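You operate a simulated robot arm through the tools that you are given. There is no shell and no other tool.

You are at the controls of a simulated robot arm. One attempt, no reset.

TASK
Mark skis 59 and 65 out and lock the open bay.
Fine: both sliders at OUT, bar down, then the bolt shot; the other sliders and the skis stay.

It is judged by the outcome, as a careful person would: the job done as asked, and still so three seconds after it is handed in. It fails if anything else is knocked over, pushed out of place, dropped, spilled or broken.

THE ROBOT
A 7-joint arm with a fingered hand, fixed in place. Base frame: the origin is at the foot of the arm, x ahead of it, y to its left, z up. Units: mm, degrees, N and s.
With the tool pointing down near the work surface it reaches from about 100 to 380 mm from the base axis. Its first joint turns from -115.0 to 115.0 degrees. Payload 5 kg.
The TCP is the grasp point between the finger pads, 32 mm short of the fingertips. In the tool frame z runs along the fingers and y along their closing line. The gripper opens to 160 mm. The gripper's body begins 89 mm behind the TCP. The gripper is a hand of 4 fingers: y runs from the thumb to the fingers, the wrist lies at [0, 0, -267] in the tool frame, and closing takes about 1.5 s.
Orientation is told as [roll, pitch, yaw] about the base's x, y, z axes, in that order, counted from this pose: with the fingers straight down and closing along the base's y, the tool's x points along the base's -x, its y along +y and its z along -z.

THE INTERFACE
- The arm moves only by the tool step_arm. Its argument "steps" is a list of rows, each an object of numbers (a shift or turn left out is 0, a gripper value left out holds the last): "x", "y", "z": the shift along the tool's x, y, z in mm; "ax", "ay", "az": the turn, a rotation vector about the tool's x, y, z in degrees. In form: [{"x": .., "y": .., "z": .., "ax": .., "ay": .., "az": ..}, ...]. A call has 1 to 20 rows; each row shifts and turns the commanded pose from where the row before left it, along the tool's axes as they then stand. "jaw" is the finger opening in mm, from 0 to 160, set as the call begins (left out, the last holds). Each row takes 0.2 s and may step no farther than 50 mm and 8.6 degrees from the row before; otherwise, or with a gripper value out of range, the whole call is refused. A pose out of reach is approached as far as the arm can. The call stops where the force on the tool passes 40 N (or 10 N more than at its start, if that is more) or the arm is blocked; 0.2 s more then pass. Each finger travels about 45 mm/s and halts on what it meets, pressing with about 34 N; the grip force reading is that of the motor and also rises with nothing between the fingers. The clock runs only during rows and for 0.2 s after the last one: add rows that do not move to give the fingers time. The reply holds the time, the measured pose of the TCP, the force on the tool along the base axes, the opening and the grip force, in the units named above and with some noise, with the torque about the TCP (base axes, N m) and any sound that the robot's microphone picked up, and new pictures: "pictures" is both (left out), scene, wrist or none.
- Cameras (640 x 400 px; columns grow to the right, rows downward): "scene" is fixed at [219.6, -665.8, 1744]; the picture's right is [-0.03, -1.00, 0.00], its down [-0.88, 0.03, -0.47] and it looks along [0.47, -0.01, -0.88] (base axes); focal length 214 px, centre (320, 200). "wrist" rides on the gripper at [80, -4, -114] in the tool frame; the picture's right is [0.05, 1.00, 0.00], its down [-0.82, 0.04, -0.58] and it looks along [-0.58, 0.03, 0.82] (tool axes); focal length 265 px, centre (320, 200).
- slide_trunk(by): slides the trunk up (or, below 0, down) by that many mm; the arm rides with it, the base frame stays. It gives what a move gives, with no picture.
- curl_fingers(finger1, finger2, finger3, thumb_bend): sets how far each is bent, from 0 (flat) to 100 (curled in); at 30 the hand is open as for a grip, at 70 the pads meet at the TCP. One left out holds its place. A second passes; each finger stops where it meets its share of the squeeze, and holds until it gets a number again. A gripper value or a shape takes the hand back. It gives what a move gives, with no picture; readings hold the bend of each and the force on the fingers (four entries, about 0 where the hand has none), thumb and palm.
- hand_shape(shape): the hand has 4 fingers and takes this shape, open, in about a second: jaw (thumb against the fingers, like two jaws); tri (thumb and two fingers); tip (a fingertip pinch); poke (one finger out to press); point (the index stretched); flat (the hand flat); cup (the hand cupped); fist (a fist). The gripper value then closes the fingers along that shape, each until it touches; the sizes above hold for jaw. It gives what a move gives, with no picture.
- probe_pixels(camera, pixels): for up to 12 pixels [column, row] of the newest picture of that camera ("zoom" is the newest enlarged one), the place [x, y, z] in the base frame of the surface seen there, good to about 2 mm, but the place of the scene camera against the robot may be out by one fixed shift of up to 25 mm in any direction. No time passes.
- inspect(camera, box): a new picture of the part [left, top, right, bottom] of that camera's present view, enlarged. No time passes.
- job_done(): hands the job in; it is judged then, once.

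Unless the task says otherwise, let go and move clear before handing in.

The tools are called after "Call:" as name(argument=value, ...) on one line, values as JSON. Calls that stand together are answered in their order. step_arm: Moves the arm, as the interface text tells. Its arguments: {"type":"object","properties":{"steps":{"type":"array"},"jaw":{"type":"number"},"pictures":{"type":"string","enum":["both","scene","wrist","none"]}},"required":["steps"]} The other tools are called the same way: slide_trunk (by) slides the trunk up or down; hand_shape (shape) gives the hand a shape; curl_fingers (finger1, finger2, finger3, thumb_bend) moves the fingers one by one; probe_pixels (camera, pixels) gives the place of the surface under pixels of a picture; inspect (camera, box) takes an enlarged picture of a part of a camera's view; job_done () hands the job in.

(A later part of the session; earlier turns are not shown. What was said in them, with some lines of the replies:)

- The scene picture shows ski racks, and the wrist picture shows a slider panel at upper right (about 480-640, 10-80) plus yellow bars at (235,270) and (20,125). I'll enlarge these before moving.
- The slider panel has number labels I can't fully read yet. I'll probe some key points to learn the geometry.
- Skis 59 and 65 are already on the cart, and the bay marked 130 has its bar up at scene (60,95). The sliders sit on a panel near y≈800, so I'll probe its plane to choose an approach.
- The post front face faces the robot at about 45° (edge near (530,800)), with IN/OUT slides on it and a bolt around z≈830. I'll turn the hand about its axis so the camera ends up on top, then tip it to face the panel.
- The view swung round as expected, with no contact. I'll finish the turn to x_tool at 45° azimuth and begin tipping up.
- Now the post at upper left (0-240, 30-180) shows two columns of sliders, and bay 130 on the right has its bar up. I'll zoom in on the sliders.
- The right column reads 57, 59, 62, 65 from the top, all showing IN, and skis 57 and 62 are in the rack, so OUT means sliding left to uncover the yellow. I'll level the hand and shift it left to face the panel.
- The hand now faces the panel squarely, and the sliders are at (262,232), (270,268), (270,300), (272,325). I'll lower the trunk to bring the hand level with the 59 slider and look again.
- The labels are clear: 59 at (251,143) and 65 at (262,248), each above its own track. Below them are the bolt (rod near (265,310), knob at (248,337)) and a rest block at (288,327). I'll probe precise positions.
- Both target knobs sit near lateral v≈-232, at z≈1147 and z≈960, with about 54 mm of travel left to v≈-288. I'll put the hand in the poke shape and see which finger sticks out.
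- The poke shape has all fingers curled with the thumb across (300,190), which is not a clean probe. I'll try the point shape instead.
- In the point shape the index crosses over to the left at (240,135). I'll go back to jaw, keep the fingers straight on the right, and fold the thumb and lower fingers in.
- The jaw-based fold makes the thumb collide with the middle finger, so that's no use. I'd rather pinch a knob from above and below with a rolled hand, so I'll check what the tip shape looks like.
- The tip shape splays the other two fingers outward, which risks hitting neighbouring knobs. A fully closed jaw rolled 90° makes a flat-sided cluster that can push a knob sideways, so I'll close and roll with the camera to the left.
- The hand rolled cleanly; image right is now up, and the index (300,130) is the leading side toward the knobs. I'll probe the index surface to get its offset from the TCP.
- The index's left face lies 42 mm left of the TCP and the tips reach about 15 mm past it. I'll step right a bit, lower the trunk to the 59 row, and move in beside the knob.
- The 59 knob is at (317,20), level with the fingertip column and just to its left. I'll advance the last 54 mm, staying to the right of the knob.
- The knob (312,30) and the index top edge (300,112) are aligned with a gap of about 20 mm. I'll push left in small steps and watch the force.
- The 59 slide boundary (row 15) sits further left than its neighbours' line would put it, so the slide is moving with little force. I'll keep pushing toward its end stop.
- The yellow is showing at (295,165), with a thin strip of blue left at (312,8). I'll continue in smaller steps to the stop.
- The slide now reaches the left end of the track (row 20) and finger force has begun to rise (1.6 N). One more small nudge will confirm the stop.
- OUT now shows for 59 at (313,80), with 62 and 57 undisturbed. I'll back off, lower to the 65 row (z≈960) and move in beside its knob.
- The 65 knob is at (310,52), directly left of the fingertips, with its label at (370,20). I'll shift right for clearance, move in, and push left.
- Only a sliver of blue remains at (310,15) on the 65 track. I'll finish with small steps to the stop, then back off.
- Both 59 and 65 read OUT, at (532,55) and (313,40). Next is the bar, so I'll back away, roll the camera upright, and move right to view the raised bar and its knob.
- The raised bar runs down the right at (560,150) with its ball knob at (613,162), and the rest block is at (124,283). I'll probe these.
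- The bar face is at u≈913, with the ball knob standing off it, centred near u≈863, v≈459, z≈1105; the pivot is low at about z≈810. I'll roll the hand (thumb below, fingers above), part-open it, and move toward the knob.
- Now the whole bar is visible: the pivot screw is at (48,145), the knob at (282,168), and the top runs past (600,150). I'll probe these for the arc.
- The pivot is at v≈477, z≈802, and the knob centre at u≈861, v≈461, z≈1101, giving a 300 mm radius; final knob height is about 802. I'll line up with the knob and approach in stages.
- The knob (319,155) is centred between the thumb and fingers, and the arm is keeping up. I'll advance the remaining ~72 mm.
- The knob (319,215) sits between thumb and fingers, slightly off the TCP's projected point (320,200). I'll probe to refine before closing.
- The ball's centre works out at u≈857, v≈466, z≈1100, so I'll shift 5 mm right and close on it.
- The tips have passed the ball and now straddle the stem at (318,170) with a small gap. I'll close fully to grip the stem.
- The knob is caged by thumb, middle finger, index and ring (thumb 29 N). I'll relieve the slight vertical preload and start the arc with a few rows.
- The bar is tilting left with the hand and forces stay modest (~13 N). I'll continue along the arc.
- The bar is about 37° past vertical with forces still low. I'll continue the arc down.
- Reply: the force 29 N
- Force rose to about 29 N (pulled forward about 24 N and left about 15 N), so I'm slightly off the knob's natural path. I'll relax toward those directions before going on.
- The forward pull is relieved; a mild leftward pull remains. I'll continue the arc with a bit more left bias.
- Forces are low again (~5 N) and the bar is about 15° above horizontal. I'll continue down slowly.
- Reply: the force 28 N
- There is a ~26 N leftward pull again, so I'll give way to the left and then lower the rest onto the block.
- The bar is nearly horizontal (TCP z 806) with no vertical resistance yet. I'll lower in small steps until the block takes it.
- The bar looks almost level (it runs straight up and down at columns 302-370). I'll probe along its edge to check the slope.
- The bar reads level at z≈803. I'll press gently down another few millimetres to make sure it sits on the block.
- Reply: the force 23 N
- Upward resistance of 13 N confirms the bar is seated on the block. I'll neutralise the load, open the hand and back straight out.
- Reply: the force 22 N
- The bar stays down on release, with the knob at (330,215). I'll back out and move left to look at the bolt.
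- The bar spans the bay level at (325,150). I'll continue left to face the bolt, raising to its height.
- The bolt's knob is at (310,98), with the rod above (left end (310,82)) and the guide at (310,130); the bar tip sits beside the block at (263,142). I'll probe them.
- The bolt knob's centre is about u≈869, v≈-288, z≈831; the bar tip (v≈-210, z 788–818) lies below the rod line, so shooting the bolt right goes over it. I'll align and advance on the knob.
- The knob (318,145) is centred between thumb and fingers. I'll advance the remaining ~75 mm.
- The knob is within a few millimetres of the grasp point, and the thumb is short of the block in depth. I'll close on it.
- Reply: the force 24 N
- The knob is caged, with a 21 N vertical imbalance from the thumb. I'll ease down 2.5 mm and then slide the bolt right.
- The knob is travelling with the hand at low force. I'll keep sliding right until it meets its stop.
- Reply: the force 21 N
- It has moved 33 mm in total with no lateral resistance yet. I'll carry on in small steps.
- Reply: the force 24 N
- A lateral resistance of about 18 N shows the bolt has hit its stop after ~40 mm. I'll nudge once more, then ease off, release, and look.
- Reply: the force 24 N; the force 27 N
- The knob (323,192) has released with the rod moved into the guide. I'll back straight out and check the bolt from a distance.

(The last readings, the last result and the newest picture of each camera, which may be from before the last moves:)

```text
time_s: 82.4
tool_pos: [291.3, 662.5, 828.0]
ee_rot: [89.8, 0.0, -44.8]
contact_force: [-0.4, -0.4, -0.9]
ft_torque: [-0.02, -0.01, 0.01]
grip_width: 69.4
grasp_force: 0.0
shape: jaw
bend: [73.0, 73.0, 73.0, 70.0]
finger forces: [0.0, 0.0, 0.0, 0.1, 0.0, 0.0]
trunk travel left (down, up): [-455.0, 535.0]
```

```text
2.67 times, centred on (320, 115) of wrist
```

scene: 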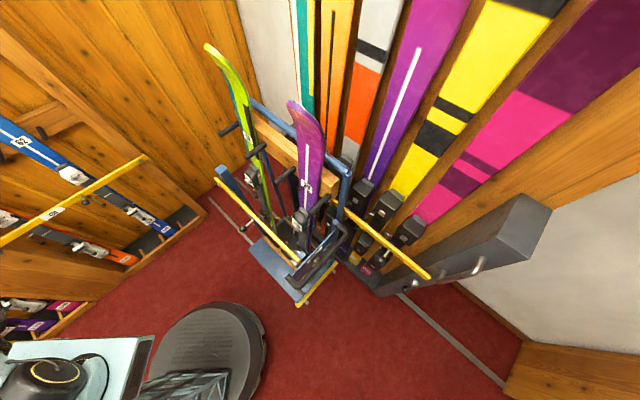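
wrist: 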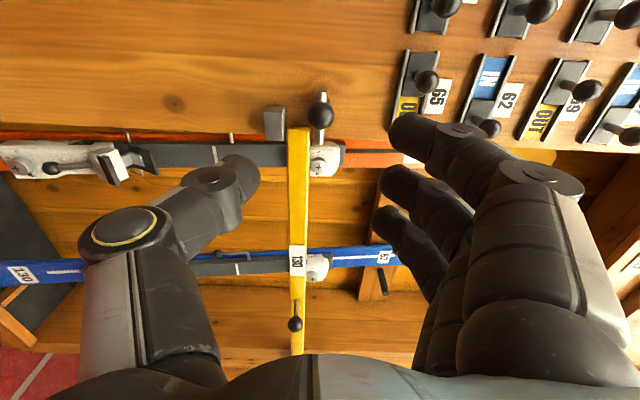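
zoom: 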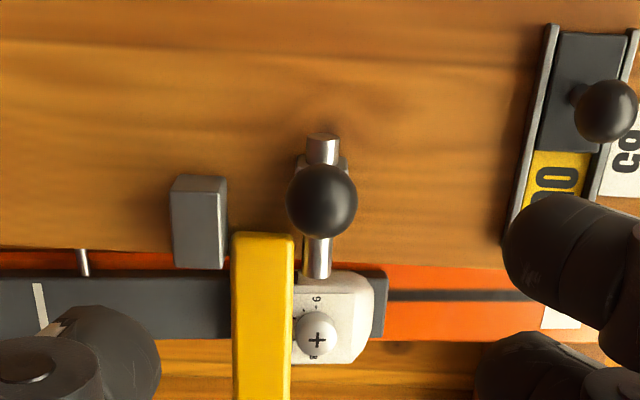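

The bolt rod now extends over the bar's end (zoom (318,260) beside the bar tip at (262,240)). I'll roll the camera upright and rise for a final check of all the sliders.

Call:
step_arm(steps=[{"az": 8.2}, {"az": 8.2}, {"az": 8.2}, {"az": 8.2}, {"az": 8.2}, {"az": 8.2}, {"az": 8.2}, {"az": 8.2}, {"az": 8.2}, {"az": 8.2}, {"az": 8.0}], pictures="none")

Call:
slide_trunk(by=300)

Call:
step_arm(steps=[{"y": 40}, {"y": 20}], pictures="both")

Call:
inspect(camera="wrist", box=[80, 60, 400, 360])

```text
time_s: 84.8
tool_pos: [290.6, 662.9, 828.8]
ee_rot: [-54.7, 89.8, 170.5]
contact_force: [-0.5, 0.1, 0.4]
ft_torque: [-0.02, 0.02, 0.02]
grip_width: 69.3
grasp_force: 0.3
shape: jaw
bend: [73.0, 73.0, 73.0, 70.0]
finger forces: [0.1, 0.0, 0.0, 0.0, 0.0, 0.0]
trunk travel left (down, up): [-455.0, 535.0]
```

```text
time_s: 87.8
tool_pos: [291.4, 662.9, 1127.0]
ee_rot: [10.1, 89.9, -124.9]
contact_force: [-0.6, -0.6, 0.2]
ft_torque: [0.03, 0.0, 0.02]
grip_width: 70.0
grasp_force: 0.0
shape: jaw
bend: [73.0, 73.0, 73.0, 70.0]
finger forces: [0.1, 0.0, 0.1, 0.1, 0.0, 0.0]
trunk travel left (down, up): [-755.0, 235.0]
```

```text
time_s: 88.4
tool_pos: [334.8, 620.9, 1127.3]
ee_rot: [3.4, 89.9, -131.3]
contact_force: [-0.9, 0.6, 0.7]
ft_torque: [0.01, 0.0, 0.01]
grip_width: 69.5
grasp_force: 0.1
shape: jaw
bend: [73.0, 73.0, 73.0, 70.0]
finger forces: [0.1, 0.0, 0.0, 0.1, 0.0, 0.0]
trunk travel left (down, up): [-755.0, 235.0]
```

scene: 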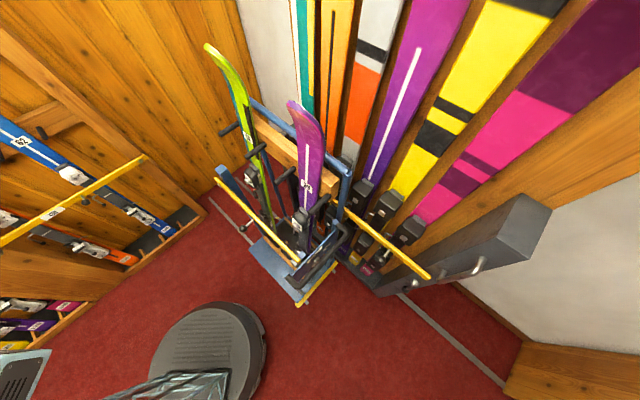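
wrist: 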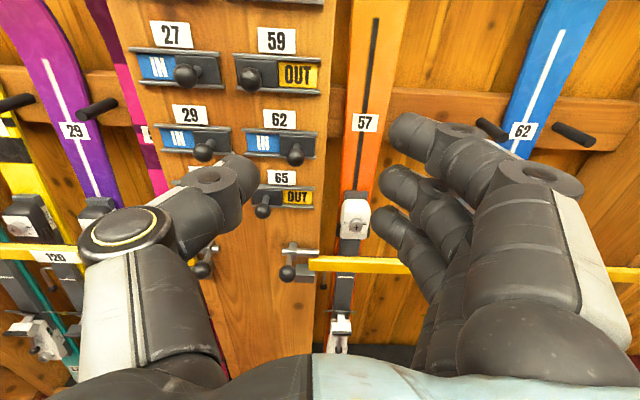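

```text
1.33 times, centred on (240, 210) of wrist
```

zoom: 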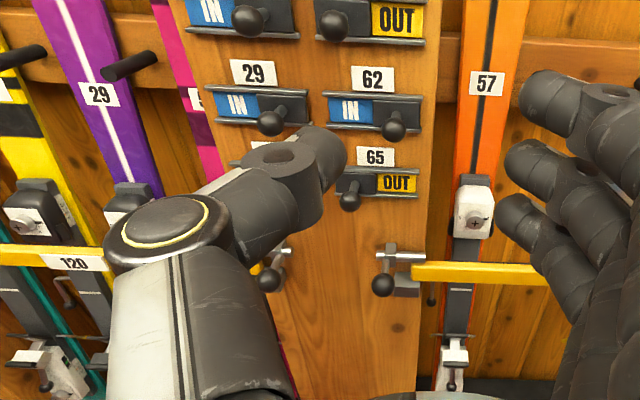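

Sliders 59 and 65 read OUT, 62 still reads IN, and the bar spans to the bolt at (300,262). I'll zoom on the bolt and check the top row too.

Call:
inspect(camera="wrist", box=[180, 220, 360, 330])

Call:
step_arm(steps=[{"x": 40, "z": -30}, {"x": 40, "z": -30}, {"x": 30}], pictures="wrist")

```text
3.56 times, centred on (270, 275) of wrist
```

zoom: 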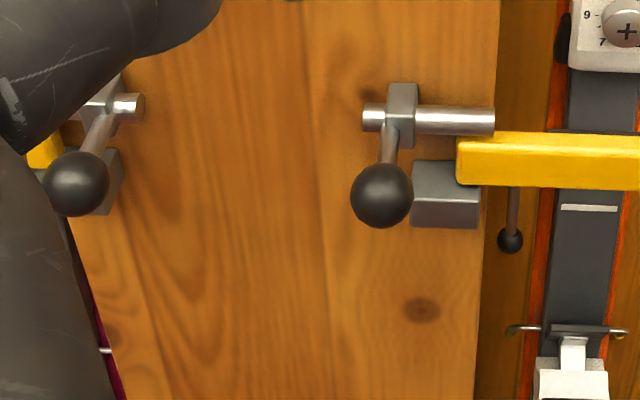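

```text
time_s: 89.2
tool_pos: [291.1, 579.1, 1238.1]
ee_rot: [35.8, 89.8, -98.9]
contact_force: [-0.4, -0.2, 0.0]
ft_torque: [0.01, 0.01, -0.03]
grip_width: 70.1
grasp_force: 0.2
shape: jaw
bend: [73.0, 73.0, 73.0, 70.0]
finger forces: [0.0, 0.1, 0.0, 0.1, 0.0, 0.1]
trunk travel left (down, up): [-755.0, 235.0]
```

wrist: 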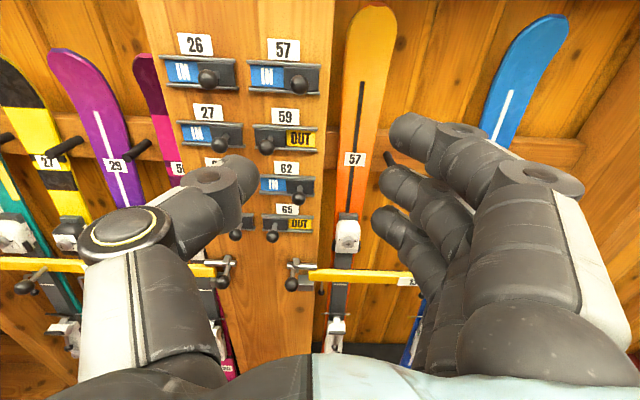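

The bolt rod lies over the end of the lowered bar, mirroring the locked bay 120 on the left. Sliders 59 and 65 read OUT, and 57, 62, 26 and 27 still read IN. The skis haven't moved and the hand is clear, so I'm handing the job in.

Call:
job_done()

```text
The job is handed in.
```

I marked skis 59 and 65 out and locked the open bay (labelled 130), then handed the job in.

- **Sliders:** 59 and 65 were pushed left to their stops, and both now read OUT. In the last pictures 57, 62, 26 and 27 still read IN. The view of 29 was last clear one picture earlier, also at IN. The slider for 56 was hidden behind the thumb, but the arm never went near it.
- **Bar:** I lowered it by its knob until it met its stop. It stayed level when I let go.
- **Bolt:** I slid it right about 40 mm, to its stop. The rod now lies over the end of the bar, the same way as on the neighbouring bay 120.
- **Skis:** none of them moved, and the hand was clear of everything before I handed in.
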